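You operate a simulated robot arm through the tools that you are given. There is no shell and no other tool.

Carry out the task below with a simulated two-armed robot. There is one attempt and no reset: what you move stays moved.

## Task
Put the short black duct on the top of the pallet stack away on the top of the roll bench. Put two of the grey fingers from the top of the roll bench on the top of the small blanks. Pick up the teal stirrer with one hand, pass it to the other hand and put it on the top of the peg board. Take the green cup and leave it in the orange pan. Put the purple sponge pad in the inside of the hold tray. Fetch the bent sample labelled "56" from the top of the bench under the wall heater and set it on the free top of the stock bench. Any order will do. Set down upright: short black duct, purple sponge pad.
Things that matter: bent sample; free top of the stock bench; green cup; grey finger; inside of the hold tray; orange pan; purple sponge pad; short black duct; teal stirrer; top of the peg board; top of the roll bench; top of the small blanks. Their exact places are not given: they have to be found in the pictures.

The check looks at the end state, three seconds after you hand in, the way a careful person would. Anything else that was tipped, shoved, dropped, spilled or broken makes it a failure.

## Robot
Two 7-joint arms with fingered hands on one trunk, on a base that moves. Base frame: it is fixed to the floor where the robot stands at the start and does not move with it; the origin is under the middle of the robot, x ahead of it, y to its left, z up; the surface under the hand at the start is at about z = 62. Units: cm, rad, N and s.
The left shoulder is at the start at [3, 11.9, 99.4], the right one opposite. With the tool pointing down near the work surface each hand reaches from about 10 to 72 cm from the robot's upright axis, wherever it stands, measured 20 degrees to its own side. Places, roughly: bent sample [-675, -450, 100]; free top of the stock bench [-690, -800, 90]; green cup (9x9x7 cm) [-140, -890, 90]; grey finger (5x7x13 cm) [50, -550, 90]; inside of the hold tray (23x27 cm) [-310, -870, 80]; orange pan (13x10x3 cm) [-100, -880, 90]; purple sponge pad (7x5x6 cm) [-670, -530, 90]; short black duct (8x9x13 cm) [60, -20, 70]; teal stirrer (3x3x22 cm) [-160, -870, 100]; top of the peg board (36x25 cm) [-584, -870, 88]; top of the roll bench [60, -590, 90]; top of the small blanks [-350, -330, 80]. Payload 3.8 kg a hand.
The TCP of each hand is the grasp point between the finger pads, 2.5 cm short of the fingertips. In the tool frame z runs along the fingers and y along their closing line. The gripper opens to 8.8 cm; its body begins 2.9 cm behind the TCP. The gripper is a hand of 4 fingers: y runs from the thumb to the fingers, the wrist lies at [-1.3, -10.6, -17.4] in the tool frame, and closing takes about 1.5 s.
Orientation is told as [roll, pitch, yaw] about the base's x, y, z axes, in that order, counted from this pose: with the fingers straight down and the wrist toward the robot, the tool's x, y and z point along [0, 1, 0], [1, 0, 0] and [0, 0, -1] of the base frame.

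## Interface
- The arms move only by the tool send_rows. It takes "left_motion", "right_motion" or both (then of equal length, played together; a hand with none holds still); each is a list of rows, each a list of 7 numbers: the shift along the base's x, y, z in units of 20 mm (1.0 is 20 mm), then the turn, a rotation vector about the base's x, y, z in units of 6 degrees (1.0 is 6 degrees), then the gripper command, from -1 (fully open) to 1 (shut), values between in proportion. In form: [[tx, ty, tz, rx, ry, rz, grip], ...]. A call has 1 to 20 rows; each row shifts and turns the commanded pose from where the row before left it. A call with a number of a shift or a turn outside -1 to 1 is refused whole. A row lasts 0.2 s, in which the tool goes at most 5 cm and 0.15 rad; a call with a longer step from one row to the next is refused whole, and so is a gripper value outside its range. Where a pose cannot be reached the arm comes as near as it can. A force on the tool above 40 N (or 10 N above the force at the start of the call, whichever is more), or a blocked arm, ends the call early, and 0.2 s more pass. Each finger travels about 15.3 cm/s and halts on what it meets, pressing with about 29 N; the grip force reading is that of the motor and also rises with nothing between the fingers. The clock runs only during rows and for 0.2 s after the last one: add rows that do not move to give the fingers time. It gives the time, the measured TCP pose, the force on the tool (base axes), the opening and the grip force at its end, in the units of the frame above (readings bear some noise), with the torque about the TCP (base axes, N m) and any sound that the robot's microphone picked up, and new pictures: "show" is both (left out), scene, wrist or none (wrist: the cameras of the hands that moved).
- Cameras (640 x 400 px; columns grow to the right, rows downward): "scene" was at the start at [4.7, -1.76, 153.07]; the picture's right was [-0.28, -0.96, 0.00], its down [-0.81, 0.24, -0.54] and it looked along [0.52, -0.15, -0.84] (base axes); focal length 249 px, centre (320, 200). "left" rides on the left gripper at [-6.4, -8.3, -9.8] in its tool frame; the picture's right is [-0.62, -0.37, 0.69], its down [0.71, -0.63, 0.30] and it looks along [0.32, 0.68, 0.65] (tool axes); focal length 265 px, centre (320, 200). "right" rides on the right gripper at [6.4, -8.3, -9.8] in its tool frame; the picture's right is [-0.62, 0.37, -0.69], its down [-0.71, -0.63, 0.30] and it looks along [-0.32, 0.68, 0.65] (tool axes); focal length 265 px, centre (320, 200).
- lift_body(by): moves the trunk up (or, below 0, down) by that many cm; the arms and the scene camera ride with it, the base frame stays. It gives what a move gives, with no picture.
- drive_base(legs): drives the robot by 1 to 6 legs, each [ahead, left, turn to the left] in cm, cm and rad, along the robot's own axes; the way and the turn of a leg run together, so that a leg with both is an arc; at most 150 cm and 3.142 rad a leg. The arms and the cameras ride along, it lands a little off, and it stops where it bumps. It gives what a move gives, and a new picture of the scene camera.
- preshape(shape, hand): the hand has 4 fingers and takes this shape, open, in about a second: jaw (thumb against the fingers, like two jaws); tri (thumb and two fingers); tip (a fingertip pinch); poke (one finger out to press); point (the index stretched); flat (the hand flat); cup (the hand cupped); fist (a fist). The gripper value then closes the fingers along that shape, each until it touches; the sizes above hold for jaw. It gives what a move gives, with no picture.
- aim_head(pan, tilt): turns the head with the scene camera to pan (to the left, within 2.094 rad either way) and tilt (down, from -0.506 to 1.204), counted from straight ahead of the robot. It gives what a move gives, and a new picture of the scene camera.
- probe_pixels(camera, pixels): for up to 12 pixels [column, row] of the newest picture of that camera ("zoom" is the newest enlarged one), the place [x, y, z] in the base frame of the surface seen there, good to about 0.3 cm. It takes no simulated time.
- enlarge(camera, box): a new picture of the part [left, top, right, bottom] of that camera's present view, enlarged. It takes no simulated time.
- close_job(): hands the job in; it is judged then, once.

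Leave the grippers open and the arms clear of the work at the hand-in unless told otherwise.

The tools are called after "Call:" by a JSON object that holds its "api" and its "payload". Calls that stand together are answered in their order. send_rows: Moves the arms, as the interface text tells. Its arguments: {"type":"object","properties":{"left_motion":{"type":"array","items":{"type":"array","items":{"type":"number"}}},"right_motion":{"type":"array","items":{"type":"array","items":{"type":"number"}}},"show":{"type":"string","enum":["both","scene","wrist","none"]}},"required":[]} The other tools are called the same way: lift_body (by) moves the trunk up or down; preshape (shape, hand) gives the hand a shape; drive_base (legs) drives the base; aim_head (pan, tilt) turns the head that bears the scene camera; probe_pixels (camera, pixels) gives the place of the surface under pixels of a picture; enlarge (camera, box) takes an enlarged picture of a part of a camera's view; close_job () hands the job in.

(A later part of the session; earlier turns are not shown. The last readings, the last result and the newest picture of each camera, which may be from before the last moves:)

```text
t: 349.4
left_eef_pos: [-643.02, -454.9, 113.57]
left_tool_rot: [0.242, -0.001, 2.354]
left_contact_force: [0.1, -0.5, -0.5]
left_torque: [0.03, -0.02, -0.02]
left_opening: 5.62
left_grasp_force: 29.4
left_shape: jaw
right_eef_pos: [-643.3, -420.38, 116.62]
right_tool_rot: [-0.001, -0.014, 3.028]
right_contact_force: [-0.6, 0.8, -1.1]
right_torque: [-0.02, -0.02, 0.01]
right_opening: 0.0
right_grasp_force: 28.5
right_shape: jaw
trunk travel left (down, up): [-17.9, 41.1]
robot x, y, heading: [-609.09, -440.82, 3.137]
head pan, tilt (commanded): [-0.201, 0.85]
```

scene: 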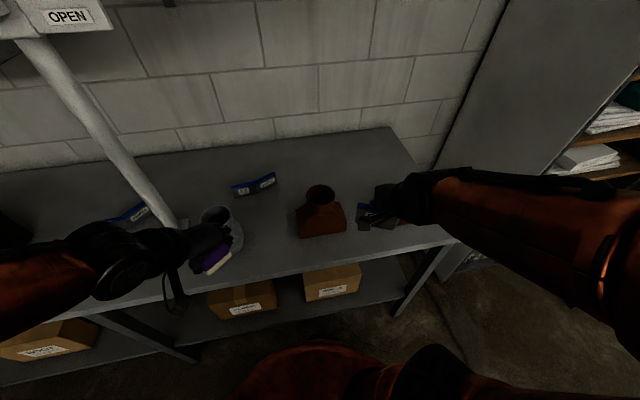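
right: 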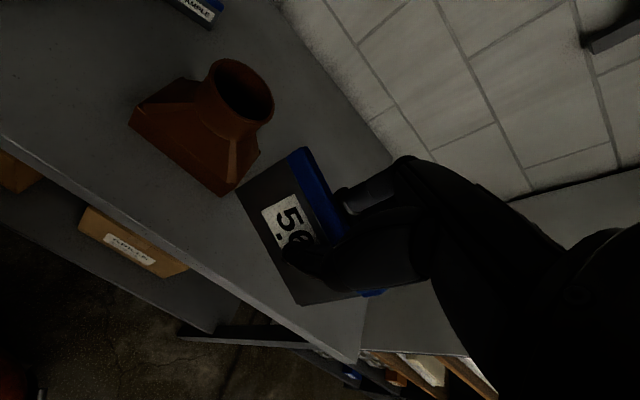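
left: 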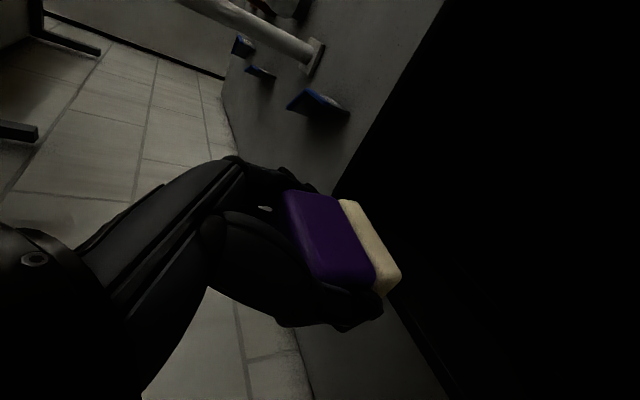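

The sample is held firmly. I strafe south (left) along the benches toward the stock bench.

Call:
{"api": "drive_base", "payload": {"legs": [[0, 135, 0], [-14, 100, 0], [0, 90, 0]]}}

Call:
{"api": "aim_head", "payload": {"pan": 0.1, "tilt": 0.75}}

```text
t: 365.3
left_eef_pos: [-626.31, -778.91, 113.65]
left_tool_rot: [0.24, 0.001, 2.374]
left_contact_force: [0.7, -0.6, -0.9]
left_torque: [0.01, 0.03, -0.02]
left_opening: 5.63
left_grasp_force: 29.4
left_shape: jaw
right_eef_pos: [-627.31, -744.5, 116.65]
right_tool_rot: [0.0, -0.017, 3.051]
right_contact_force: [-0.8, -0.4, -1.1]
right_torque: [-0.04, 0.03, 0.0]
right_opening: 0.0
right_grasp_force: 29.0
right_shape: jaw
trunk travel left (down, up): [-17.9, 41.1]
robot x, y, heading: [-592.93, -763.97, -3.127]
head pan, tilt (commanded): [-0.201, 0.85]
```

scene: 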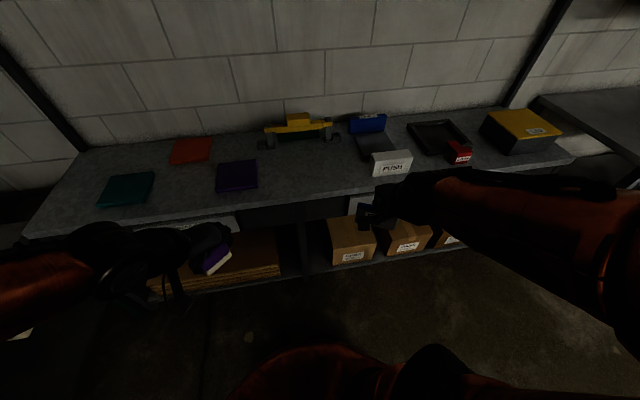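

```text
t: 366.1
left_eef_pos: [-626.18, -778.88, 113.53]
left_tool_rot: [0.241, -0.001, 2.375]
left_contact_force: [-0.3, -0.1, 0.1]
left_torque: [-0.02, -0.01, -0.02]
left_opening: 5.63
left_grasp_force: 29.0
left_shape: jaw
right_eef_pos: [-627.36, -744.45, 116.59]
right_tool_rot: [-0.001, -0.016, 3.05]
right_contact_force: [0.3, -0.5, -0.9]
right_torque: [-0.06, 0.0, -0.01]
right_opening: 0.0
right_grasp_force: 29.0
right_shape: jaw
trunk travel left (down, up): [-17.9, 41.1]
robot x, y, heading: [-592.88, -764.13, -3.12]
head pan, tilt (commanded): [0.099, 0.75]
```

scene: 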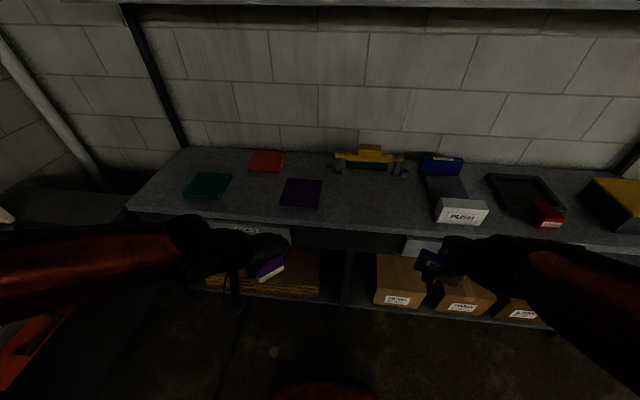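

I see the stock bench with flat coloured sheets and tools. I probe the free spots on its top.

Call:
{"api": "probe_pixels", "payload": {"camera": "scene", "pixels": [[370, 195], [350, 210], [400, 205], [255, 200], [280, 215], [165, 195], [210, 185], [268, 162], [302, 192], [370, 155], [440, 190], [360, 225]]}}

Call:
{"api": "enlarge", "payload": {"camera": "scene", "box": [120, 130, 500, 260]}}

```text
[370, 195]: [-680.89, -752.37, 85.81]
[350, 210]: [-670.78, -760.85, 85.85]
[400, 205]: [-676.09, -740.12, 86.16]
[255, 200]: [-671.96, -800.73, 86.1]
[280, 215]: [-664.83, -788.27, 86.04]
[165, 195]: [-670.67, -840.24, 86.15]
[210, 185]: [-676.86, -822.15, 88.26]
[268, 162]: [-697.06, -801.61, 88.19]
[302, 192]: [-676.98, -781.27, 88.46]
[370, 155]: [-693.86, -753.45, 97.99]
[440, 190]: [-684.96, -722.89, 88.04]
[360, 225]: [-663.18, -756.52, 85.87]
```

```text
1.68 times, centred on (310, 195) of scene
```

zoom: 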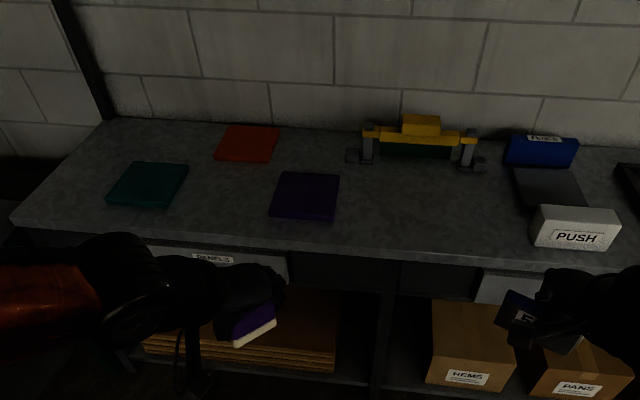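

The bench top is at z = 86. The free patch nearest the given place is between the teal and purple sheets, around (-672, -800). I check the space to my left (south) before moving there.

Call:
{"api": "aim_head", "payload": {"pan": 1.1, "tilt": 0.7}}

```text
t: 367.4
left_eef_pos: [-626.27, -778.9, 113.68]
left_tool_rot: [0.24, 0.0, 2.373]
left_contact_force: [-0.4, 0.2, -0.6]
left_torque: [0.02, -0.04, 0.0]
left_opening: 5.67
left_grasp_force: 28.9
left_shape: jaw
right_eef_pos: [-627.29, -744.42, 116.63]
right_tool_rot: [0.001, -0.017, 3.05]
right_contact_force: [0.8, 0.2, -1.1]
right_torque: [-0.04, 0.03, -0.02]
right_opening: 0.0
right_grasp_force: 29.0
right_shape: jaw
trunk travel left (down, up): [-17.9, 41.1]
robot x, y, heading: [-592.75, -763.74, -3.127]
head pan, tilt (commanded): [1.1, 0.7]
```

scene: 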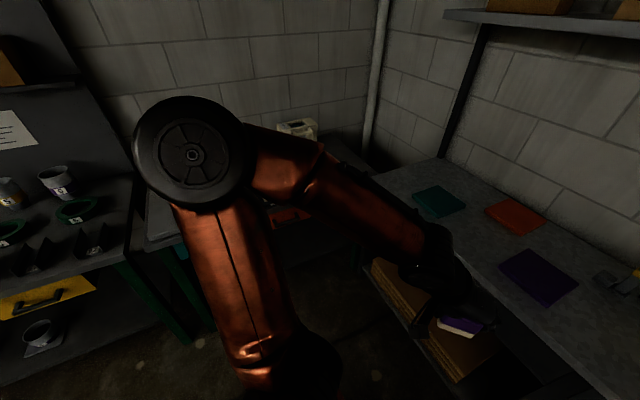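

Call:
{"api": "probe_pixels", "payload": {"camera": "scene", "pixels": [[90, 260], [130, 240], [150, 240], [190, 335], [110, 265], [285, 215], [300, 130], [370, 175], [40, 300], [330, 280], [350, 240], [215, 385]]}}

Call:
{"api": "enlarge", "payload": {"camera": "scene", "box": [0, 100, 360, 360]}}

```text
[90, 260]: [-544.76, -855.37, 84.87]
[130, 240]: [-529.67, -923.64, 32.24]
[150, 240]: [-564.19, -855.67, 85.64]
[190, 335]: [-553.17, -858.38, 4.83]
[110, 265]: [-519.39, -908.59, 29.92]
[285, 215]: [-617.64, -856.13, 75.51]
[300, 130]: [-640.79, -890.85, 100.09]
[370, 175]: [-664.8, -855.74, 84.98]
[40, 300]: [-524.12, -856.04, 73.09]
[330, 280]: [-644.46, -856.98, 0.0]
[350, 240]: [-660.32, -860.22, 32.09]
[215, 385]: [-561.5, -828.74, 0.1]
```

```text
1.54 times, centred on (180, 230) of scene
```

zoom: 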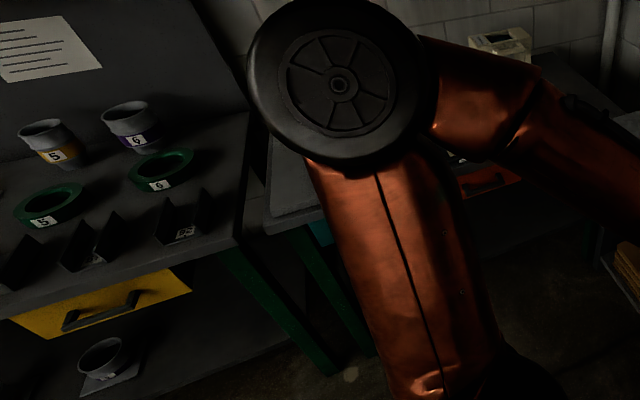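

The south benches begin at y = -855, so there is room. I drive to about (-608, -797) facing west.

Call:
{"api": "drive_base", "payload": {"legs": [[16, 33, -0.015]]}}

Call:
{"api": "aim_head", "payload": {"pan": 0.0, "tilt": 0.85}}

```text
t: 369.7
left_eef_pos: [-642.26, -811.41, 113.6]
left_tool_rot: [0.239, 0.001, 2.36]
left_contact_force: [-0.1, 0.7, -1.0]
left_torque: [0.01, 0.01, -0.01]
left_opening: 5.61
left_grasp_force: 29.1
left_shape: jaw
right_eef_pos: [-642.81, -776.92, 116.65]
right_tool_rot: [0.001, -0.016, 3.033]
right_contact_force: [-0.9, 0.0, -0.2]
right_torque: [0.0, -0.02, -0.02]
right_opening: 0.0
right_grasp_force: 28.6
right_shape: jaw
trunk travel left (down, up): [-17.9, 41.1]
robot x, y, heading: [-608.53, -797.16, -3.14]
head pan, tilt (commanded): [1.1, 0.7]
```

scene: 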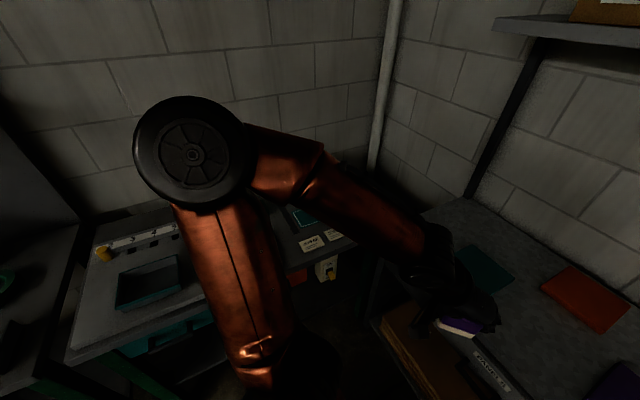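

```text
t: 371.0
left_eef_pos: [-642.09, -811.35, 113.51]
left_tool_rot: [0.241, 0.001, 2.358]
left_contact_force: [0.0, -0.7, -0.9]
left_torque: [0.04, 0.0, -0.02]
left_opening: 5.61
left_grasp_force: 28.6
left_shape: jaw
right_eef_pos: [-642.75, -776.87, 116.69]
right_tool_rot: [-0.001, -0.016, 3.038]
right_contact_force: [0.8, 0.1, -1.3]
right_torque: [0.0, -0.04, -0.04]
right_opening: 0.01
right_grasp_force: 28.8
right_shape: jaw
trunk travel left (down, up): [-17.9, 41.1]
robot x, y, heading: [-608.75, -796.76, -3.13]
head pan, tilt (commanded): [0.0, 0.85]
```

scene: 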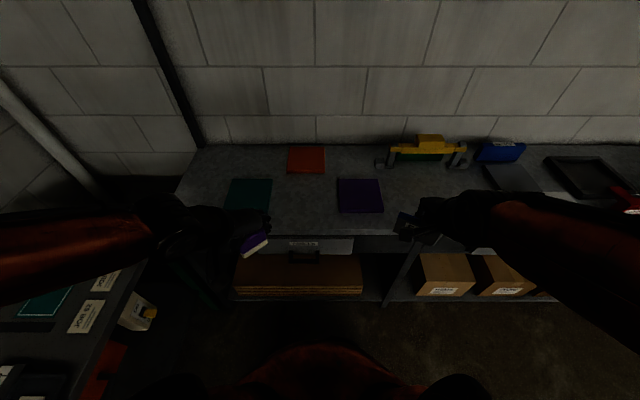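

I enlarge the patch between the teal and purple sheets and probe its limits.

Call:
{"api": "enlarge", "payload": {"camera": "scene", "box": [210, 135, 410, 245]}}

Call:
{"api": "probe_pixels", "payload": {"camera": "scene", "pixels": [[273, 182], [272, 205], [336, 182], [338, 210], [288, 172], [324, 172], [305, 195], [305, 215], [305, 230], [290, 200], [320, 200], [382, 205]]}}

```text
3.20 times, centred on (310, 190) of scene
```

zoom: 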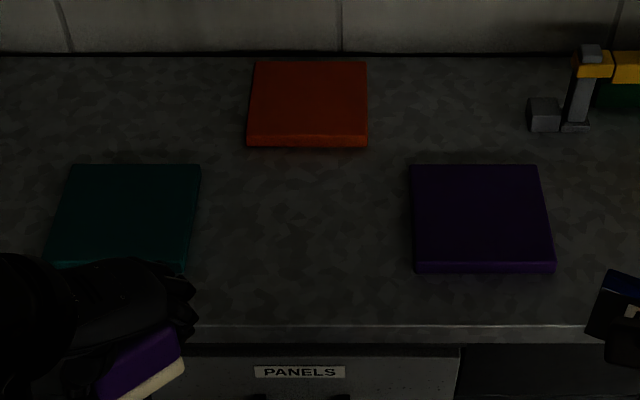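

```text
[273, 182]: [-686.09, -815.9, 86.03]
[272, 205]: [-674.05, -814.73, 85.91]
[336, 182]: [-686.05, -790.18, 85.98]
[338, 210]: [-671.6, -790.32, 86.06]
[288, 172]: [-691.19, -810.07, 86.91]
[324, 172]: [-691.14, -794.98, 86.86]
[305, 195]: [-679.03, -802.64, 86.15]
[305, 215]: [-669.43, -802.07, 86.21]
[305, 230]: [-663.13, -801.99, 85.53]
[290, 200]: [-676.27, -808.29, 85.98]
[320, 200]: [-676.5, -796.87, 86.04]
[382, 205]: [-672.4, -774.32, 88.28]
```

The free patch is x = -690…-663, y = -815…-790. I move the left hand aside and look at how the sample hangs in the right hand.

Call:
{"api": "send_rows", "payload": {"left_motion": [[0.7, -0.4, 0.3, 0, 0, 0, 1], [0.7, -0.4, 0.3, 0, 0, 0, 1], [0.7, -0.4, 0.3, 0, 0, 0, 1], [0.7, -0.4, 0.3, 0, 0, 0, 1], [0.7, -0.4, 0.3, 0, 0, 0, 1], [0.7, -0.4, 0.3, 0, 0, 0, 1], [0.7, -0.4, 0.3, 0, 0, 0, 1], [0.7, -0.4, 0.3, 0, 0, 0, 1], [0, 0, 0, 0, 0, 0, 1]], "right_motion": [[0, 0, 0, 0, 0, 0, 1], [0, 0, 0, 0, 0, 0, 1], [0, 0, 0, 0, 0, 0, 1], [0, 0, 0, 0, 0, 0, 1], [0, 0, 0, 0, 0, 0, 1], [0, 0, 0, 0, 0, 0, 1], [0, 0, 0, 0, 0, 0, 1], [0, 0, 0, 0, 0, 0, 1], [0, 0, 0, 0, 0, 0, 1]], "show": "both"}}

Call:
{"api": "enlarge", "payload": {"camera": "right", "box": [200, 120, 440, 320]}}

```text
t: 373.0
left_eef_pos: [-632.57, -818.29, 119.79]
left_tool_rot: [0.235, 0.002, 2.36]
left_contact_force: [0.0, 0.0, -0.9]
left_torque: [0.04, -0.03, 0.03]
left_opening: 5.63
left_grasp_force: 28.9
left_shape: jaw
left hand out of reach, approached as far as the arm can: row 2, 3, 4, 5
right_eef_pos: [-642.72, -776.94, 116.67]
right_tool_rot: [-0.002, -0.016, 3.037]
right_contact_force: [-0.6, -1.6, -1.5]
right_torque: [-0.04, -0.04, -0.01]
right_opening: 0.01
right_grasp_force: 29.2
right_shape: jaw
trunk travel left (down, up): [-17.9, 41.1]
robot x, y, heading: [-608.69, -797.05, -3.134]
head pan, tilt (commanded): [0.0, 0.85]
```

scene: 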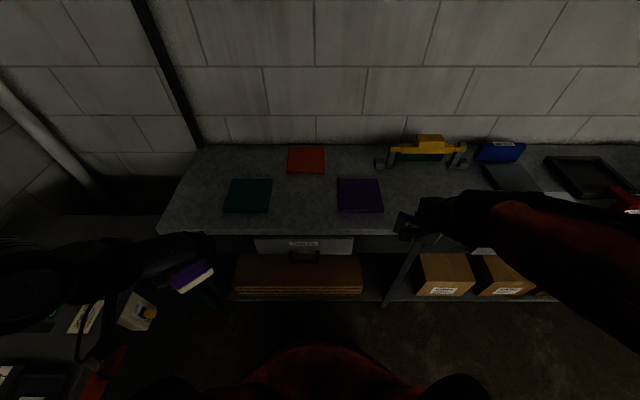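
right: 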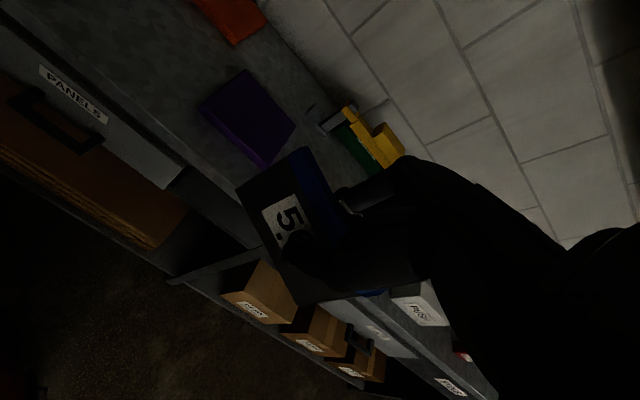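
left: 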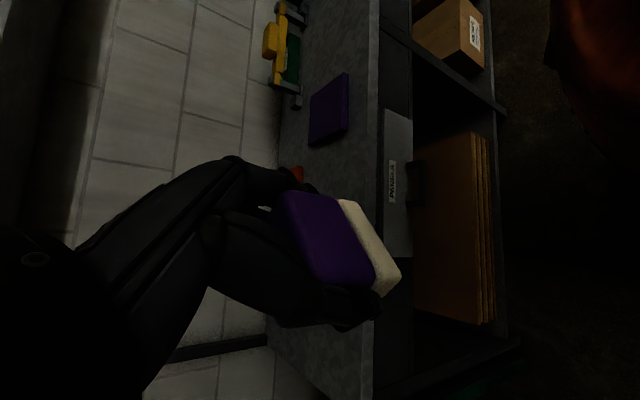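

```text
2.00 times, centred on (320, 220) of right
```

zoom: 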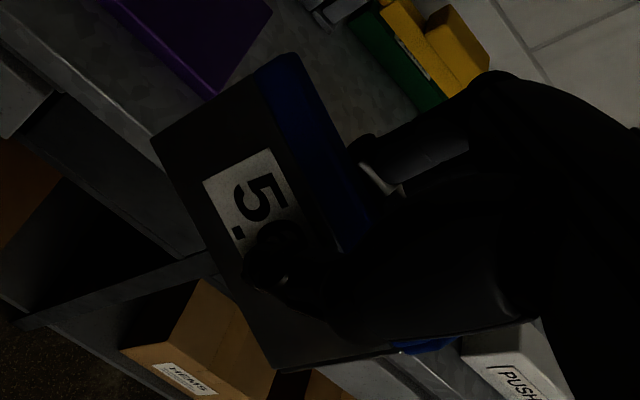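

I probe the sample's visible corners to see its tilt.

Call:
{"api": "probe_pixels", "payload": {"camera": "right", "pixels": [[293, 154], [242, 191], [298, 301], [270, 245], [305, 158], [330, 230], [372, 292], [340, 298], [262, 180], [285, 290], [345, 295], [318, 170]]}}

```text
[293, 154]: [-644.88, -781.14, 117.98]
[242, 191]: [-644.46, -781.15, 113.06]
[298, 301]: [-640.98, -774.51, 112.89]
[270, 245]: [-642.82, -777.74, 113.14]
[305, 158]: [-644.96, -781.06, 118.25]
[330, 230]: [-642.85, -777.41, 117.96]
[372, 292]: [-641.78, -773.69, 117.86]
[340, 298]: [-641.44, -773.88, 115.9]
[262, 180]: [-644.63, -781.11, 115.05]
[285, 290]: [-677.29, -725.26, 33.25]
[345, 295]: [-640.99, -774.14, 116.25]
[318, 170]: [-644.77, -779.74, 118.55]
```

The bottom edge is level at z ≈ 113, 3.8 cm below the TCP, and the sample has only turned a little about the vertical. I bring it over the free patch toward (-674, -803).

Call:
{"api": "send_rows", "payload": {"right_motion": [[-1, -0.87, -0.4, 0, 0, 0, 1], [-1, -0.87, -0.4, 0, 0, 0, 1], [-1, -0.87, -0.4, 0, 0, 0, 1], [-1, -0.87, -0.4, 0, 0, 0, 1], [-1, -0.87, -0.4, 0, 0, 0, 1], [-1, -0.87, -0.4, 0, 0, 0, 1], [-1, -0.87, -0.4, 0, 0, 0, 1], [-1, -0.87, -0.4, 0, 0, 0, 1], [-1, -0.87, -0.4, 0, 0, 0, 1], [-1, -0.87, -0.4, 0, 0, 0, 1], [-1, -0.87, -0.4, 0, 0, 0, 1], [-1, -0.87, -0.4, 0, 0, 0, 1], [-1, -0.87, -0.4, 0, 0, 0, 1], [-1, -0.87, -0.4, 0, 0, 0, 1], [-1, -0.87, -0.4, 0, 0, 0, 1], [-0.6, 0, 0, 0, 0, 0, 1], [0, 0, 0, 0, 0, 0, 1]], "show": "both"}}

```text
t: 376.6
left_eef_pos: [-632.29, -818.21, 119.68]
left_tool_rot: [0.238, 0.001, 2.358]
left_contact_force: [0.1, -0.4, -1.3]
left_torque: [0.02, -0.01, 0.0]
left_opening: 5.64
left_grasp_force: 28.9
left_shape: jaw
right_eef_pos: [-673.91, -803.02, 104.61]
right_tool_rot: [-0.001, -0.015, 3.035]
right_contact_force: [-0.1, -0.2, -1.0]
right_torque: [-0.02, 0.0, -0.02]
right_opening: 0.02
right_grasp_force: 29.2
right_shape: jaw
trunk travel left (down, up): [-17.9, 41.1]
robot x, y, heading: [-608.24, -797.23, -3.136]
head pan, tilt (commanded): [0.0, 0.85]
```

scene: 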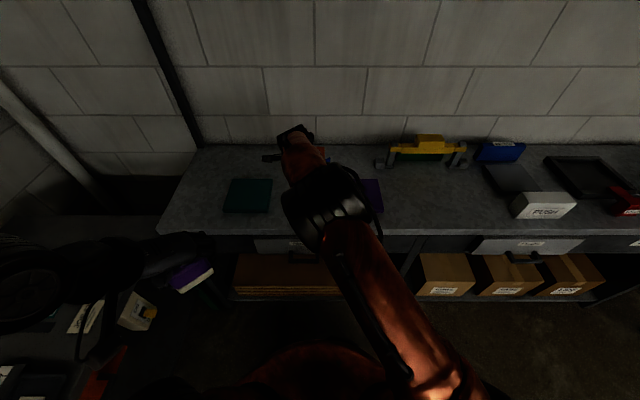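
right: 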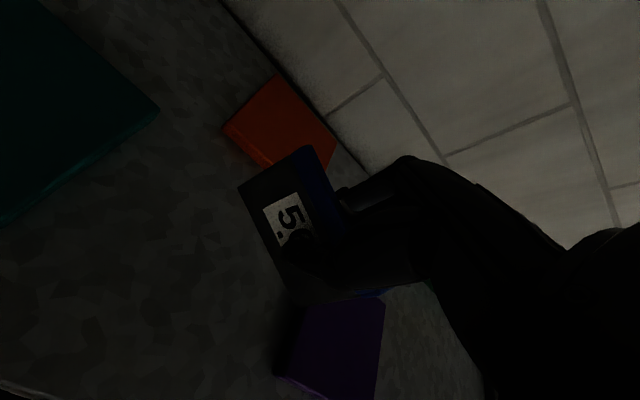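

It is over the patch. I lower it to about 1.5 cm above the bench.

Call:
{"api": "send_rows", "payload": {"right_motion": [[0, 0, -1, 0, 0, 0, 1], [0, 0, -1, 0, 0, 0, 1], [0, 0, -1, 0, 0, 0, 1], [0, 0, -1, 0, 0, 0, 1], [0, 0, -1, 0, 0, 0, 1], [0, 0, -1, 0, 0, 0, 1], [0, 0, -0.6, 0, 0, 0, 1], [0, 0, 0, 0, 0, 0, 1]], "show": "both"}}

Call:
{"api": "probe_pixels", "payload": {"camera": "right", "pixels": [[242, 191], [298, 298], [270, 245], [293, 154], [372, 292], [340, 298], [305, 300], [350, 310], [320, 310]]}}

```text
t: 378.4
left_eef_pos: [-632.45, -818.31, 119.69]
left_tool_rot: [0.238, 0.004, 2.358]
left_contact_force: [-0.1, -0.2, -0.8]
left_torque: [0.0, 0.0, 0.02]
left_opening: 5.61
left_grasp_force: 28.7
left_shape: jaw
right_eef_pos: [-673.85, -803.01, 91.4]
right_tool_rot: [0.0, -0.016, 3.035]
right_contact_force: [-0.3, 0.4, -1.5]
right_torque: [-0.02, 0.04, -0.01]
right_opening: 0.0
right_grasp_force: 29.0
right_shape: jaw
trunk travel left (down, up): [-17.9, 41.1]
robot x, y, heading: [-608.22, -796.8, -3.137]
head pan, tilt (commanded): [0.0, 0.85]
```

scene: 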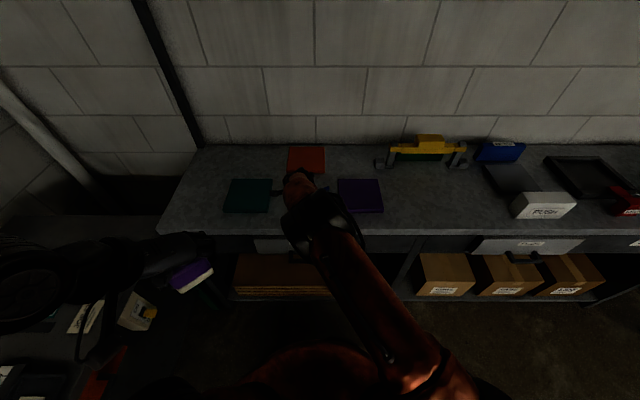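
right: 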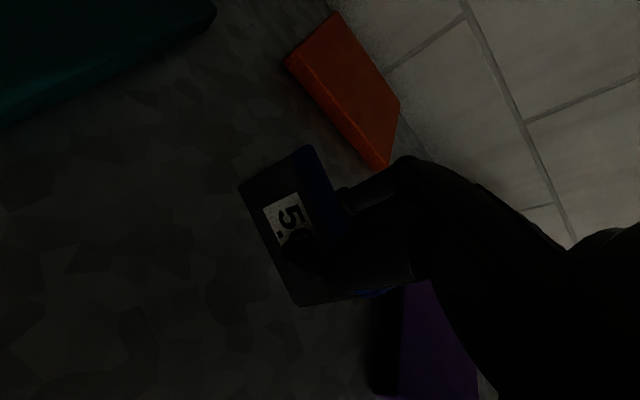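

```text
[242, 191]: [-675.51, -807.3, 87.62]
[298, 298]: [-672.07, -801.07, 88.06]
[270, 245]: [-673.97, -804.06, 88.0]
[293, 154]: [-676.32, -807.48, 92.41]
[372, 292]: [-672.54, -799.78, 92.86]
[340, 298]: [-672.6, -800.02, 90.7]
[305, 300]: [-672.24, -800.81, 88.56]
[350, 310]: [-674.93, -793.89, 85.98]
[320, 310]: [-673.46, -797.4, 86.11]
```

The bottom is at about z = 87.7, the bench at 86.05. I lower slowly to contact.

Call:
{"api": "send_rows", "payload": {"right_motion": [[0, 0, -0.3, 0, 0, 0, 1], [0, 0, -0.25, 0, 0, 0, 1], [0, 0, -0.15, 0, 0, 0, 1], [0, 0, 0, 0, 0, 0, 1]], "show": "none"}}

```text
t: 379.4
left_eef_pos: [-632.35, -818.21, 119.8]
left_tool_rot: [0.239, 0.003, 2.358]
left_contact_force: [0.4, 0.5, -0.3]
left_torque: [-0.03, -0.01, 0.02]
left_opening: 5.61
left_grasp_force: 29.1
left_shape: jaw
right_eef_pos: [-673.92, -803.03, 90.16]
right_tool_rot: [0.001, -0.019, 3.037]
right_contact_force: [1.0, -0.7, 4.4]
right_torque: [-0.02, 0.07, 0.0]
right_opening: 0.0
right_grasp_force: 29.0
right_shape: jaw
trunk travel left (down, up): [-17.9, 41.1]
robot x, y, heading: [-608.1, -796.7, -3.139]
head pan, tilt (commanded): [0.0, 0.85]
```

It touches (4.4 N up). I open slowly.

Call:
{"api": "send_rows", "payload": {"right_motion": [[0, 0, 0, 0, 0, 0, 0.8], [0, 0, 0, 0, 0, 0, 0.6], [0, 0, 0, 0, 0, 0, 0.3], [0, 0, 0, 0, 0, 0, 0], [0, 0, 0, 0, 0, 0, -0.4], [0, 0, 0, 0, 0, 0, -0.8], [0, 0, 0, 0, 0, 0, -1], [0, 0, 0, 0, 0, 0, -1]], "show": "wrist"}}

```text
t: 381.2
left_eef_pos: [-632.36, -818.16, 119.78]
left_tool_rot: [0.239, 0.002, 2.357]
left_contact_force: [-0.7, -0.6, -0.4]
left_torque: [-0.01, -0.03, 0.01]
left_opening: 5.61
left_grasp_force: 29.0
left_shape: jaw
right_eef_pos: [-673.92, -803.02, 90.12]
right_tool_rot: [0.0, -0.015, 3.035]
right_contact_force: [0.7, 0.4, -1.0]
right_torque: [0.02, -0.02, 0.0]
right_opening: 8.77
right_grasp_force: 0.0
right_shape: jaw
trunk travel left (down, up): [-17.9, 41.1]
robot x, y, heading: [-608.58, -796.6, -3.139]
head pan, tilt (commanded): [0.0, 0.85]
```

right: 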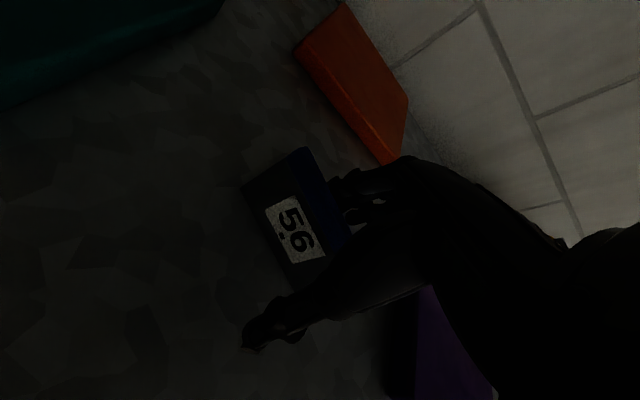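

The sample stands free. I raise the hand straight up and look.

Call:
{"api": "send_rows", "payload": {"right_motion": [[0, 0, 0.2, 0, 0, 0, -1], [0, 0, 0.4, 0, 0, 0, -1], [0, 0, 0.7, 0, 0, 0, -1], [0, 0, 1, 0, 0, 0, -1], [0, 0, 1, 0, 0, 0, -1], [0, 0, 1, 0, 0, 0, -1], [0, 0, 1, 0, 0, 0, -1], [0, 0, 1, 0, 0, 0, -1], [0.8, 0.7, 1, 0, 0, 0, -1], [1, 0.87, 0.4, 0, 0, 0, -1], [1, 0.87, 0.4, 0, 0, 0, -1], [1, 0.87, 0.4, 0, 0, 0, -1], [1, 0.87, 0.4, 0, 0, 0, -1], [1, 0.87, 0.4, 0, 0, 0, -1], [1, 0.87, 0.4, 0, 0, 0, -1], [1, 0.87, 0.4, 0, 0, 0, -1], [1, 0.87, 0.4, 0, 0, 0, -1], [1, 0.87, 0.4, 0, 0, 0, -1], [0, 0, 0, 0, 0, 0, -1]], "show": "scene"}}

Call:
{"api": "enlarge", "payload": {"camera": "scene", "box": [210, 135, 410, 245]}}

```text
t: 385.2
left_eef_pos: [-632.45, -818.24, 119.65]
left_tool_rot: [0.238, 0.003, 2.358]
left_contact_force: [1.2, -0.4, -0.6]
left_torque: [0.04, -0.03, 0.04]
left_opening: 5.62
left_grasp_force: 28.7
left_shape: jaw
right_eef_pos: [-654.26, -785.9, 111.88]
right_tool_rot: [0.0, -0.014, 3.034]
right_contact_force: [-0.1, -0.3, -0.2]
right_torque: [0.0, 0.02, 0.01]
right_opening: 8.78
right_grasp_force: 0.0
right_shape: jaw
trunk travel left (down, up): [-17.9, 41.1]
robot x, y, heading: [-608.07, -797.07, -3.137]
head pan, tilt (commanded): [0.0, 0.85]
```

scene: 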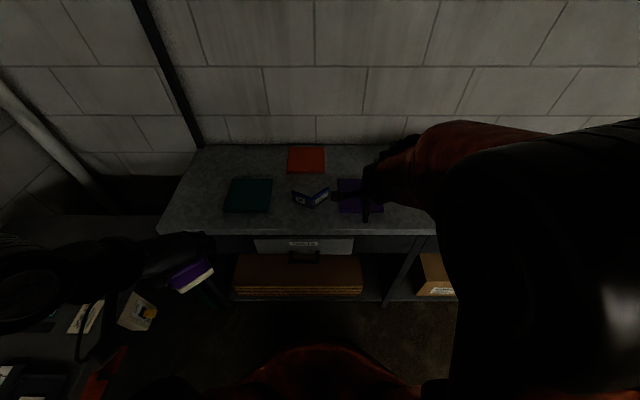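

```text
3.20 times, centred on (310, 190) of scene
```

zoom: 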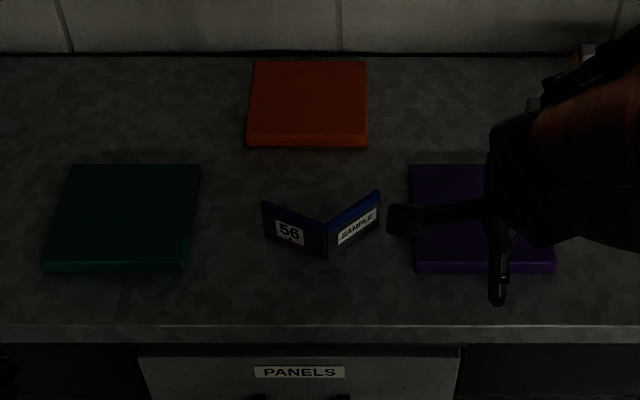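

Sample 56 stands on the free stock bench top between the flat sheets. Next, the sponge goes to the hold tray on the south bench. I retract the right hand, back off and turn to face south.

Call:
{"api": "send_rows", "payload": {"right_motion": [[1, 0.6, 0.3, 0, 0, 0, -1], [1, 0.6, 0.3, 0, 0, 0, -1], [1, 0.6, 0.3, 0, 0, 0, -1], [1, 0.6, 0.3, 0, 0, 0, -1], [1, 0.6, 0.3, 0, 0, 0, -1], [1, 0.6, 0.3, 0, 0, 0, -1], [0, 0, 0, 0, 0, 0, -1]], "show": "none"}}

Call:
{"api": "drive_base", "payload": {"legs": [[-70, -60, 0], [0, 0, 1.571]]}}

Call:
{"api": "aim_head", "payload": {"pan": 0.5, "tilt": 0.4}}

```text
t: 386.8
left_eef_pos: [-632.45, -818.27, 119.73]
left_tool_rot: [0.236, 0.001, 2.357]
left_contact_force: [-0.2, -0.2, -0.5]
left_torque: [0.0, -0.03, 0.01]
left_opening: 5.64
left_grasp_force: 28.9
left_shape: jaw
right_eef_pos: [-642.48, -778.65, 115.43]
right_tool_rot: [0.0, -0.016, 3.035]
right_contact_force: [-0.2, -0.1, -0.1]
right_torque: [-0.03, 0.01, 0.0]
right_opening: 8.75
right_grasp_force: 0.0
right_shape: jaw
trunk travel left (down, up): [-17.9, 41.1]
robot x, y, heading: [-608.53, -797.23, -3.133]
head pan, tilt (commanded): [0.0, 0.85]
```

```text
t: 395.4
left_eef_pos: [-517.79, -761.84, 119.73]
left_tool_rot: [0.241, 0.003, -2.386]
left_contact_force: [-0.5, -0.1, -1.3]
left_torque: [0.01, -0.02, 0.02]
left_opening: 5.63
left_grasp_force: 29.1
left_shape: jaw
right_eef_pos: [-557.5, -770.59, 115.48]
right_tool_rot: [0.001, -0.015, -1.71]
right_contact_force: [0.4, 0.9, 0.7]
right_torque: [0.0, -0.01, 0.0]
right_opening: 8.78
right_grasp_force: 0.1
right_shape: jaw
trunk travel left (down, up): [-17.9, 41.1]
robot x, y, heading: [-538.17, -737.38, -1.601]
head pan, tilt (commanded): [0.0, 0.85]
```

scene: 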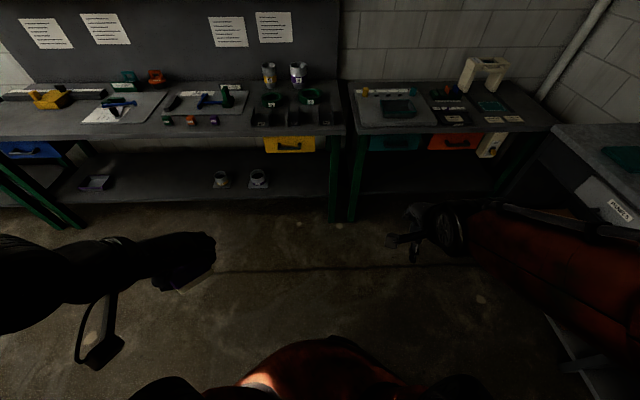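

```text
t: 396.4
left_eef_pos: [-517.66, -761.94, 119.81]
left_tool_rot: [0.238, 0.002, -2.386]
left_contact_force: [-0.4, -0.6, -0.3]
left_torque: [-0.01, -0.01, 0.02]
left_opening: 5.6
left_grasp_force: 29.0
left_shape: jaw
right_eef_pos: [-557.51, -770.52, 115.39]
right_tool_rot: [-0.001, -0.015, -1.709]
right_contact_force: [-0.1, -0.1, -0.1]
right_torque: [-0.01, 0.01, 0.02]
right_opening: 8.79
right_grasp_force: 0.0
right_shape: jaw
trunk travel left (down, up): [-17.9, 41.1]
robot x, y, heading: [-538.16, -737.03, -1.601]
head pan, tilt (commanded): [0.499, 0.4]
```

scene: 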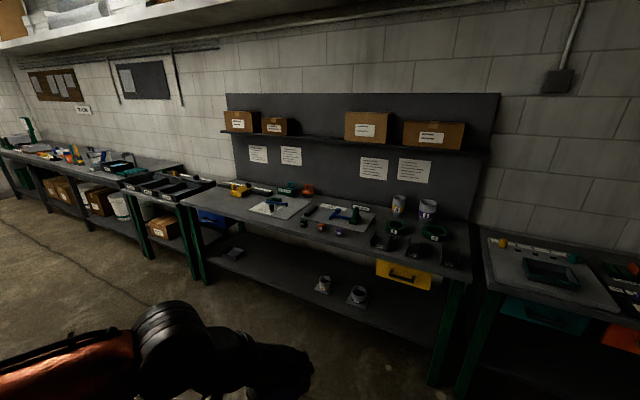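

I see the south benches. I enlarge the area near the black trays (hold tray, x ≈ -310) and the board at the right (peg board, x ≈ -584).

Call:
{"api": "enlarge", "payload": {"camera": "scene", "box": [60, 140, 260, 270]}}

Call:
{"api": "enlarge", "payload": {"camera": "scene", "box": [460, 210, 640, 340]}}

Call:
{"api": "probe_pixels", "payload": {"camera": "scene", "pixels": [[170, 188], [150, 180], [190, 180], [135, 188], [205, 188], [540, 260], [510, 250], [560, 300], [610, 300], [490, 240], [575, 260], [545, 275]]}}

```text
3.08 times, centred on (160, 205) of scene
```

zoom: 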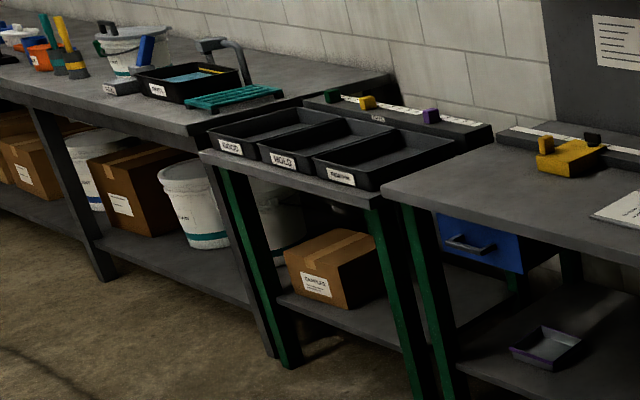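

```text
3.08 times, centred on (550, 275) of scene
```

zoom: 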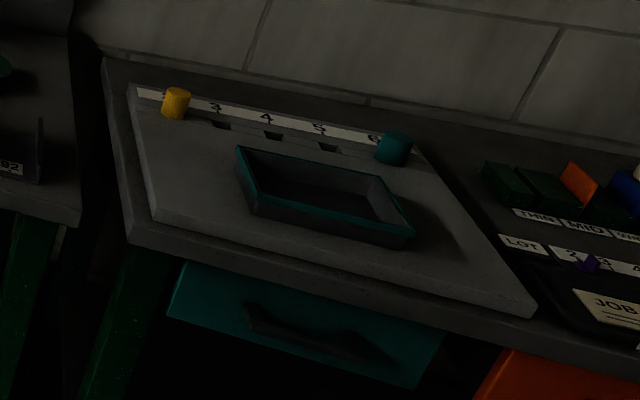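

```text
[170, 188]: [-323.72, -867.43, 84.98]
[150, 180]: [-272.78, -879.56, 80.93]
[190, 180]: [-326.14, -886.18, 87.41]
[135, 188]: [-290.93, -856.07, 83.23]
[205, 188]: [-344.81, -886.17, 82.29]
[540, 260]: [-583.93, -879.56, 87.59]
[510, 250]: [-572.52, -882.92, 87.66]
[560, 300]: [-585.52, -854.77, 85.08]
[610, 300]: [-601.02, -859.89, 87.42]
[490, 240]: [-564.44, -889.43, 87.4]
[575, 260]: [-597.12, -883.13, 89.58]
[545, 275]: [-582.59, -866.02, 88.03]
```

The middle black tray carries the label "HOLD" at about (-310, -870). I drive east along the bench, then approach it, placing the tray in front of the left hand.

Call:
{"api": "drive_base", "payload": {"legs": [[0, 110, 0.03], [0, 101, 0], [48, 0, 0]]}}

Call:
{"api": "aim_head", "payload": {"pan": 0.15, "tilt": 0.85}}

```text
t: 409.3
left_eef_pos: [-306.5, -812.08, 119.74]
left_tool_rot: [0.237, 0.003, -2.364]
left_contact_force: [0.6, -0.2, -0.7]
left_torque: [-0.01, 0.0, -0.02]
left_opening: 5.6
left_grasp_force: 29.1
left_shape: jaw
right_eef_pos: [-346.14, -821.75, 115.44]
right_tool_rot: [-0.001, -0.016, -1.687]
right_contact_force: [-0.2, -1.7, -0.1]
right_torque: [-0.01, 0.01, -0.01]
right_opening: 8.76
right_grasp_force: 0.1
right_shape: jaw
trunk travel left (down, up): [-17.9, 41.1]
robot x, y, heading: [-327.49, -787.82, -1.573]
head pan, tilt (commanded): [0.499, 0.4]
```

scene: 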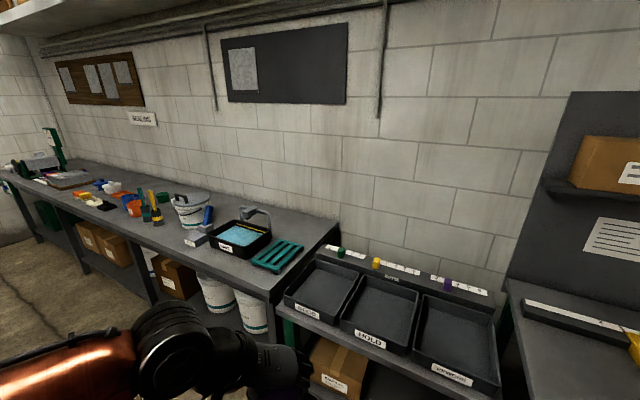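

```text
t: 410.2
left_eef_pos: [-306.48, -812.01, 119.8]
left_tool_rot: [0.24, 0.002, -2.363]
left_contact_force: [-0.9, 0.3, -0.7]
left_torque: [-0.02, 0.0, 0.03]
left_opening: 5.62
left_grasp_force: 28.8
left_shape: jaw
right_eef_pos: [-346.14, -821.63, 115.49]
right_tool_rot: [0.0, -0.016, -1.686]
right_contact_force: [-0.6, 0.4, -0.4]
right_torque: [0.01, -0.03, 0.0]
right_opening: 8.75
right_grasp_force: 0.1
right_shape: jaw
trunk travel left (down, up): [-17.9, 41.1]
robot x, y, heading: [-327.44, -787.71, -1.578]
head pan, tilt (commanded): [0.15, 0.85]
```

scene: 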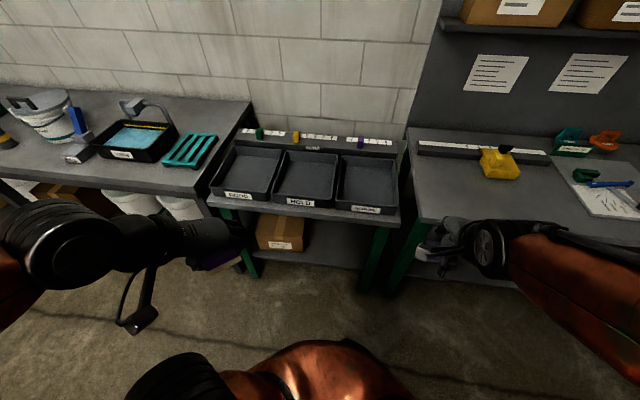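

I can read "HOLD" on the middle tray. I probe its floor and rims.

Call:
{"api": "enlarge", "payload": {"camera": "scene", "box": [200, 120, 420, 230]}}

Call:
{"api": "probe_pixels", "payload": {"camera": "scene", "pixels": [[288, 151], [337, 154], [333, 205], [274, 198], [307, 178], [295, 165], [320, 190], [305, 155], [300, 200], [280, 175], [336, 180], [300, 210]]}}

```text
2.91 times, centred on (310, 175) of scene
```

zoom: 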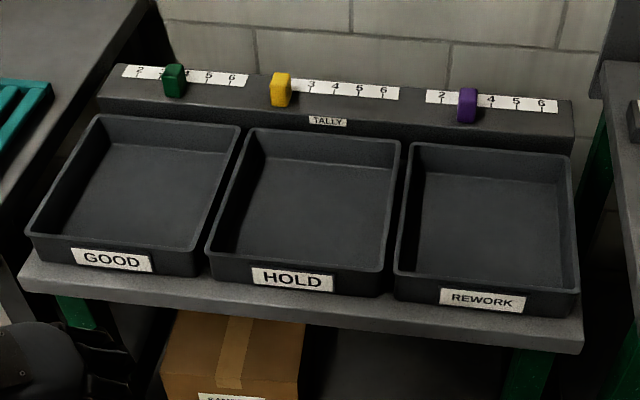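

```text
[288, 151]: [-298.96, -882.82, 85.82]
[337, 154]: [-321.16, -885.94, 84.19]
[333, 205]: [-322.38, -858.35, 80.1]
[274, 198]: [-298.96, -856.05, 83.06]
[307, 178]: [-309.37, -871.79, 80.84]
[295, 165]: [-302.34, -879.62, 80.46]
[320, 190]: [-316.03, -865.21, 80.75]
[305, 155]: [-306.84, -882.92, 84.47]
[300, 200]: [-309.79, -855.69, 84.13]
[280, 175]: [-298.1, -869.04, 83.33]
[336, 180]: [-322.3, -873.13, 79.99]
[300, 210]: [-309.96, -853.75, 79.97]
```

The HOLD tray spans x = -322…-298.5 and y = -883…-855.5, floor z = 80.7, rim about 86. I drive 24 cm closer and lower the trunk 12 cm.

Call:
{"api": "drive_base", "payload": {"legs": [[24, 0, 0.005]]}}

Call:
{"api": "lift_body", "payload": {"by": -12}}

Call:
{"api": "send_rows", "payload": {"left_motion": [[-0.1, -1, 0, 0, 0, 0, 1], [-0.1, -1, 0, 0, 0, 0, 1], [-0.1, -1, 0, 0, 0, 0, 1], [-0.1, -1, 0, 0, 0, 0, 1], [-0.1, -1, 0, 0, 0, 0, 1], [-0.1, -1, 0, 0, 0, 0, 1], [-0.1, -1, 0, 0, 0, 0, 1], [-0.1, -1, 0, 0, 0, 0, 1], [-0.1, -1, 0, 0, 0, 0, 1], [-0.1, -1, 0, 0, 0, 0, 1], [-0.1, -1, 0, 0, 0, 0, 1], [-0.1, -1, 0, 0, 0, 0, 1], [-0.1, -1, 0, 0, 0, 0, 1], [-0.1, -1, 0, 0, 0, 0, 1], [-0.1, -1, 0, 0, 0, 0, 1], [0, -0.8, 0, 0, 0, 0, 1], [0, 0, 0, 0, 0, 0, 1]], "show": "both"}}

```text
t: 411.9
left_eef_pos: [-306.41, -836.23, 119.84]
left_tool_rot: [0.237, 0.002, -2.356]
left_contact_force: [0.0, 0.0, -0.6]
left_torque: [0.01, 0.0, -0.04]
left_opening: 5.61
left_grasp_force: 28.5
left_shape: jaw
right_eef_pos: [-346.06, -846.01, 115.4]
right_tool_rot: [-0.001, -0.014, -1.68]
right_contact_force: [2.0, -0.5, -0.5]
right_torque: [0.0, -0.02, 0.01]
right_opening: 8.74
right_grasp_force: 0.1
right_shape: jaw
trunk travel left (down, up): [-17.9, 41.1]
robot x, y, heading: [-327.48, -812.07, -1.566]
head pan, tilt (commanded): [0.15, 0.85]
```

scene: 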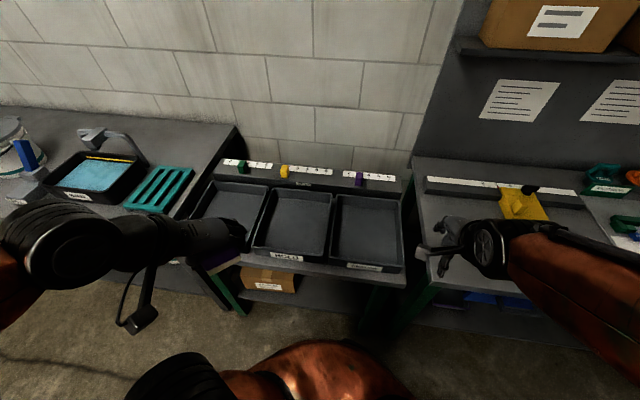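

```text
t: 413.4
left_eef_pos: [-306.42, -836.11, 107.72]
left_tool_rot: [0.239, 0.002, -2.355]
left_contact_force: [-0.2, 0.7, -0.1]
left_torque: [-0.02, 0.02, -0.02]
left_opening: 5.61
left_grasp_force: 29.1
left_shape: jaw
right_eef_pos: [-346.0, -845.94, 103.53]
right_tool_rot: [0.0, -0.013, -1.682]
right_contact_force: [0.4, 0.6, -0.5]
right_torque: [-0.02, -0.02, -0.02]
right_opening: 8.75
right_grasp_force: 0.0
right_shape: jaw
trunk travel left (down, up): [-5.9, 53.1]
robot x, y, heading: [-327.78, -812.24, -1.571]
head pan, tilt (commanded): [0.15, 0.85]
```

```text
t: 417.0
left_eef_pos: [-309.45, -867.74, 107.75]
left_tool_rot: [0.236, 0.001, -2.355]
left_contact_force: [0.3, -0.2, -1.5]
left_torque: [-0.01, 0.01, 0.0]
left_opening: 5.63
left_grasp_force: 28.8
left_shape: jaw
right_eef_pos: [-346.1, -845.91, 103.52]
right_tool_rot: [0.0, -0.017, -1.682]
right_contact_force: [1.4, 0.5, -0.2]
right_torque: [0.06, -0.02, -0.03]
right_opening: 8.75
right_grasp_force: 0.0
right_shape: jaw
trunk travel left (down, up): [-5.9, 53.1]
robot x, y, heading: [-327.39, -811.85, -1.578]
head pan, tilt (commanded): [0.15, 0.85]
```

scene: 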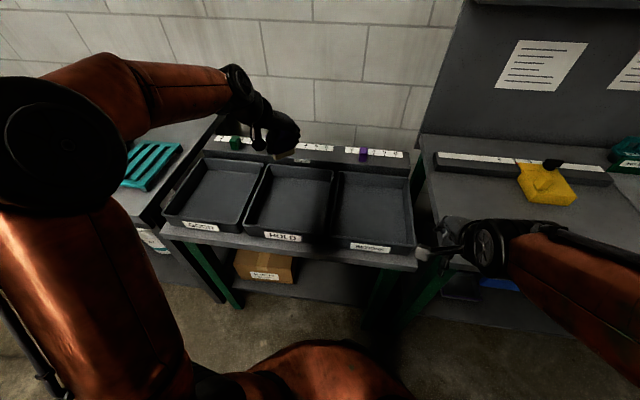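
left: 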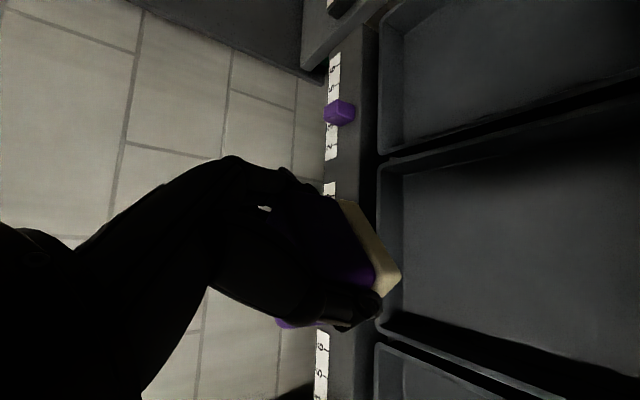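

The sponge is above the tray centre. I lower it into the tray to about 3 cm above the floor.

Call:
{"api": "send_rows", "payload": {"left_motion": [[0, -0.3, -1, 0, 0, 0, 1], [0, -0.3, -1, 0, 0, 0, 1], [0, 0, -1, 0, 0, 0, 1], [0, 0, -1, 0, 0, 0, 1], [0, 0, -1, 0, 0, 0, 1], [0, 0, -1, 0, 0, 0, 1], [0, 0, -1, 0, 0, 0, 1], [0, 0, -1, 0, 0, 0, 1], [0, 0, -1, 0, 0, 0, 1], [0, 0, -0.8, 0, 0, 0, 1], [0, 0, 0, 0, 0, 0, 1]], "show": "both"}}

Call:
{"api": "enlarge", "payload": {"camera": "left", "box": [240, 150, 480, 350]}}

```text
t: 419.4
left_eef_pos: [-309.46, -868.85, 88.15]
left_tool_rot: [0.236, 0.002, -2.357]
left_contact_force: [0.6, 0.5, -0.8]
left_torque: [0.01, -0.01, -0.01]
left_opening: 5.6
left_grasp_force: 29.0
left_shape: jaw
right_eef_pos: [-346.04, -845.96, 103.43]
right_tool_rot: [0.001, -0.014, -1.68]
right_contact_force: [-0.1, 0.1, 0.2]
right_torque: [0.03, -0.02, -0.02]
right_opening: 8.75
right_grasp_force: 0.0
right_shape: jaw
trunk travel left (down, up): [-5.9, 53.1]
robot x, y, heading: [-327.62, -812.12, -1.572]
head pan, tilt (commanded): [0.15, 0.85]
```

scene: 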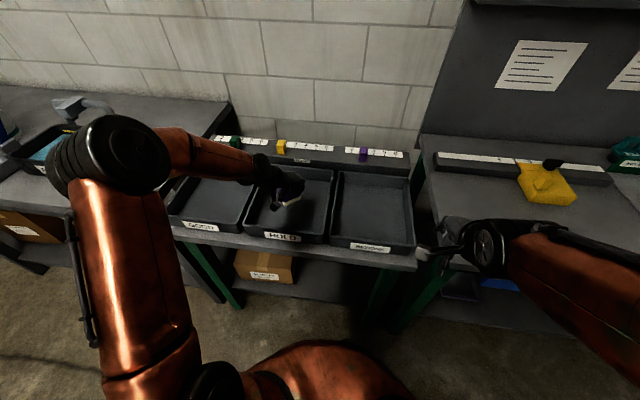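
left: 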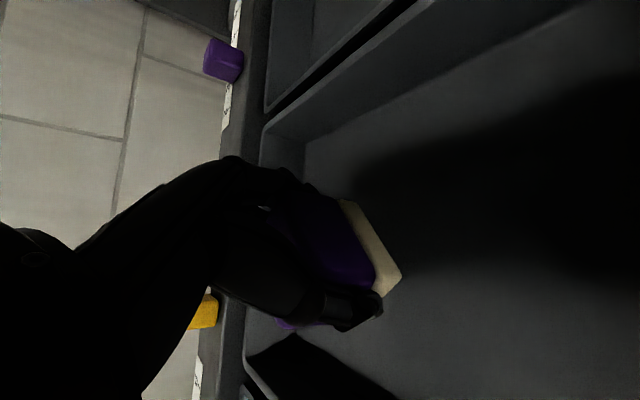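

```text
2.00 times, centred on (360, 250) of left
```

zoom: 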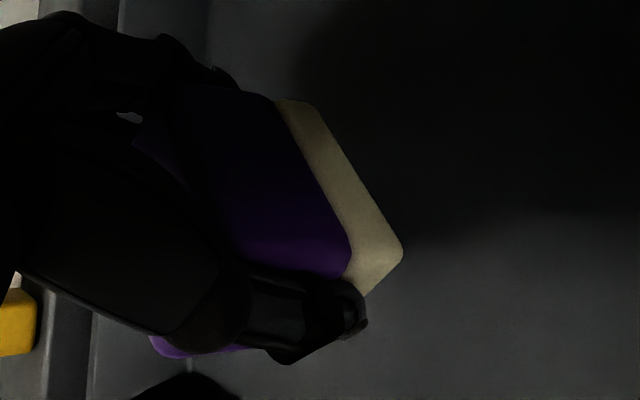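

I probe the sponge's bottom corners for tilt, and the elbow against the tray with the handle at left.

Call:
{"api": "probe_pixels", "payload": {"camera": "left", "pixels": [[399, 272], [381, 293], [350, 204], [372, 235], [360, 218], [368, 280], [330, 205], [345, 275], [290, 325], [420, 300]]}}

Call:
{"api": "probe_pixels", "payload": {"camera": "scene", "pixels": [[110, 155], [90, 130], [65, 110], [55, 105], [100, 108], [160, 160], [230, 160], [25, 150], [70, 180], [75, 100]]}}

```text
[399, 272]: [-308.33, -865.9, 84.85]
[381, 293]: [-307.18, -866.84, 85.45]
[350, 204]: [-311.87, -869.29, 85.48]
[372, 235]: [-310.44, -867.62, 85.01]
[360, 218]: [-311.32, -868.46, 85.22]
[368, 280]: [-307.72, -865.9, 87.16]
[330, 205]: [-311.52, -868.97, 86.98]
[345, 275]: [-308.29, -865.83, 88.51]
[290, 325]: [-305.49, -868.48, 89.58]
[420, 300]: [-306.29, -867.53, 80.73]
```

```text
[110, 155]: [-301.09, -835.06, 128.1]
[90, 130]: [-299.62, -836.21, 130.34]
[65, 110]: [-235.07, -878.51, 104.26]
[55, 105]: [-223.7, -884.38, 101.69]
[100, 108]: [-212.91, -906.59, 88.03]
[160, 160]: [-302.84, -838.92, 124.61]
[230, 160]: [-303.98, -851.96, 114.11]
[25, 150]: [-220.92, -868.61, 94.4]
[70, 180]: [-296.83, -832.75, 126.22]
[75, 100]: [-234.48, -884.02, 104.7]
```

The sponge is level, with its bottom at about z = 84.3. I lower it to the floor in small steps.

Call:
{"api": "send_rows", "payload": {"left_motion": [[0, 0, -0.6, 0, 0, 0, 1], [0, 0, -0.5, 0, 0, 0, 1], [0, 0, -0.3, 0, 0, 0, 1], [0, 0, -0.2, 0, 0, 0, 1], [0, 0, 0, 0, 0, 0, 1]], "show": "none"}}

```text
t: 420.6
left_eef_pos: [-309.4, -868.86, 85.0]
left_tool_rot: [0.237, 0.002, -2.355]
left_contact_force: [0.2, 0.5, -0.7]
left_torque: [0.0, 0.0, -0.02]
left_opening: 5.62
left_grasp_force: 28.9
left_shape: jaw
right_eef_pos: [-346.05, -845.99, 103.62]
right_tool_rot: [0.0, -0.017, -1.682]
right_contact_force: [0.0, 0.6, 0.1]
right_torque: [0.0, -0.02, 0.0]
right_opening: 8.75
right_grasp_force: 0.1
right_shape: jaw
trunk travel left (down, up): [-5.9, 53.1]
robot x, y, heading: [-327.86, -811.98, -1.568]
head pan, tilt (commanded): [0.15, 0.85]
```

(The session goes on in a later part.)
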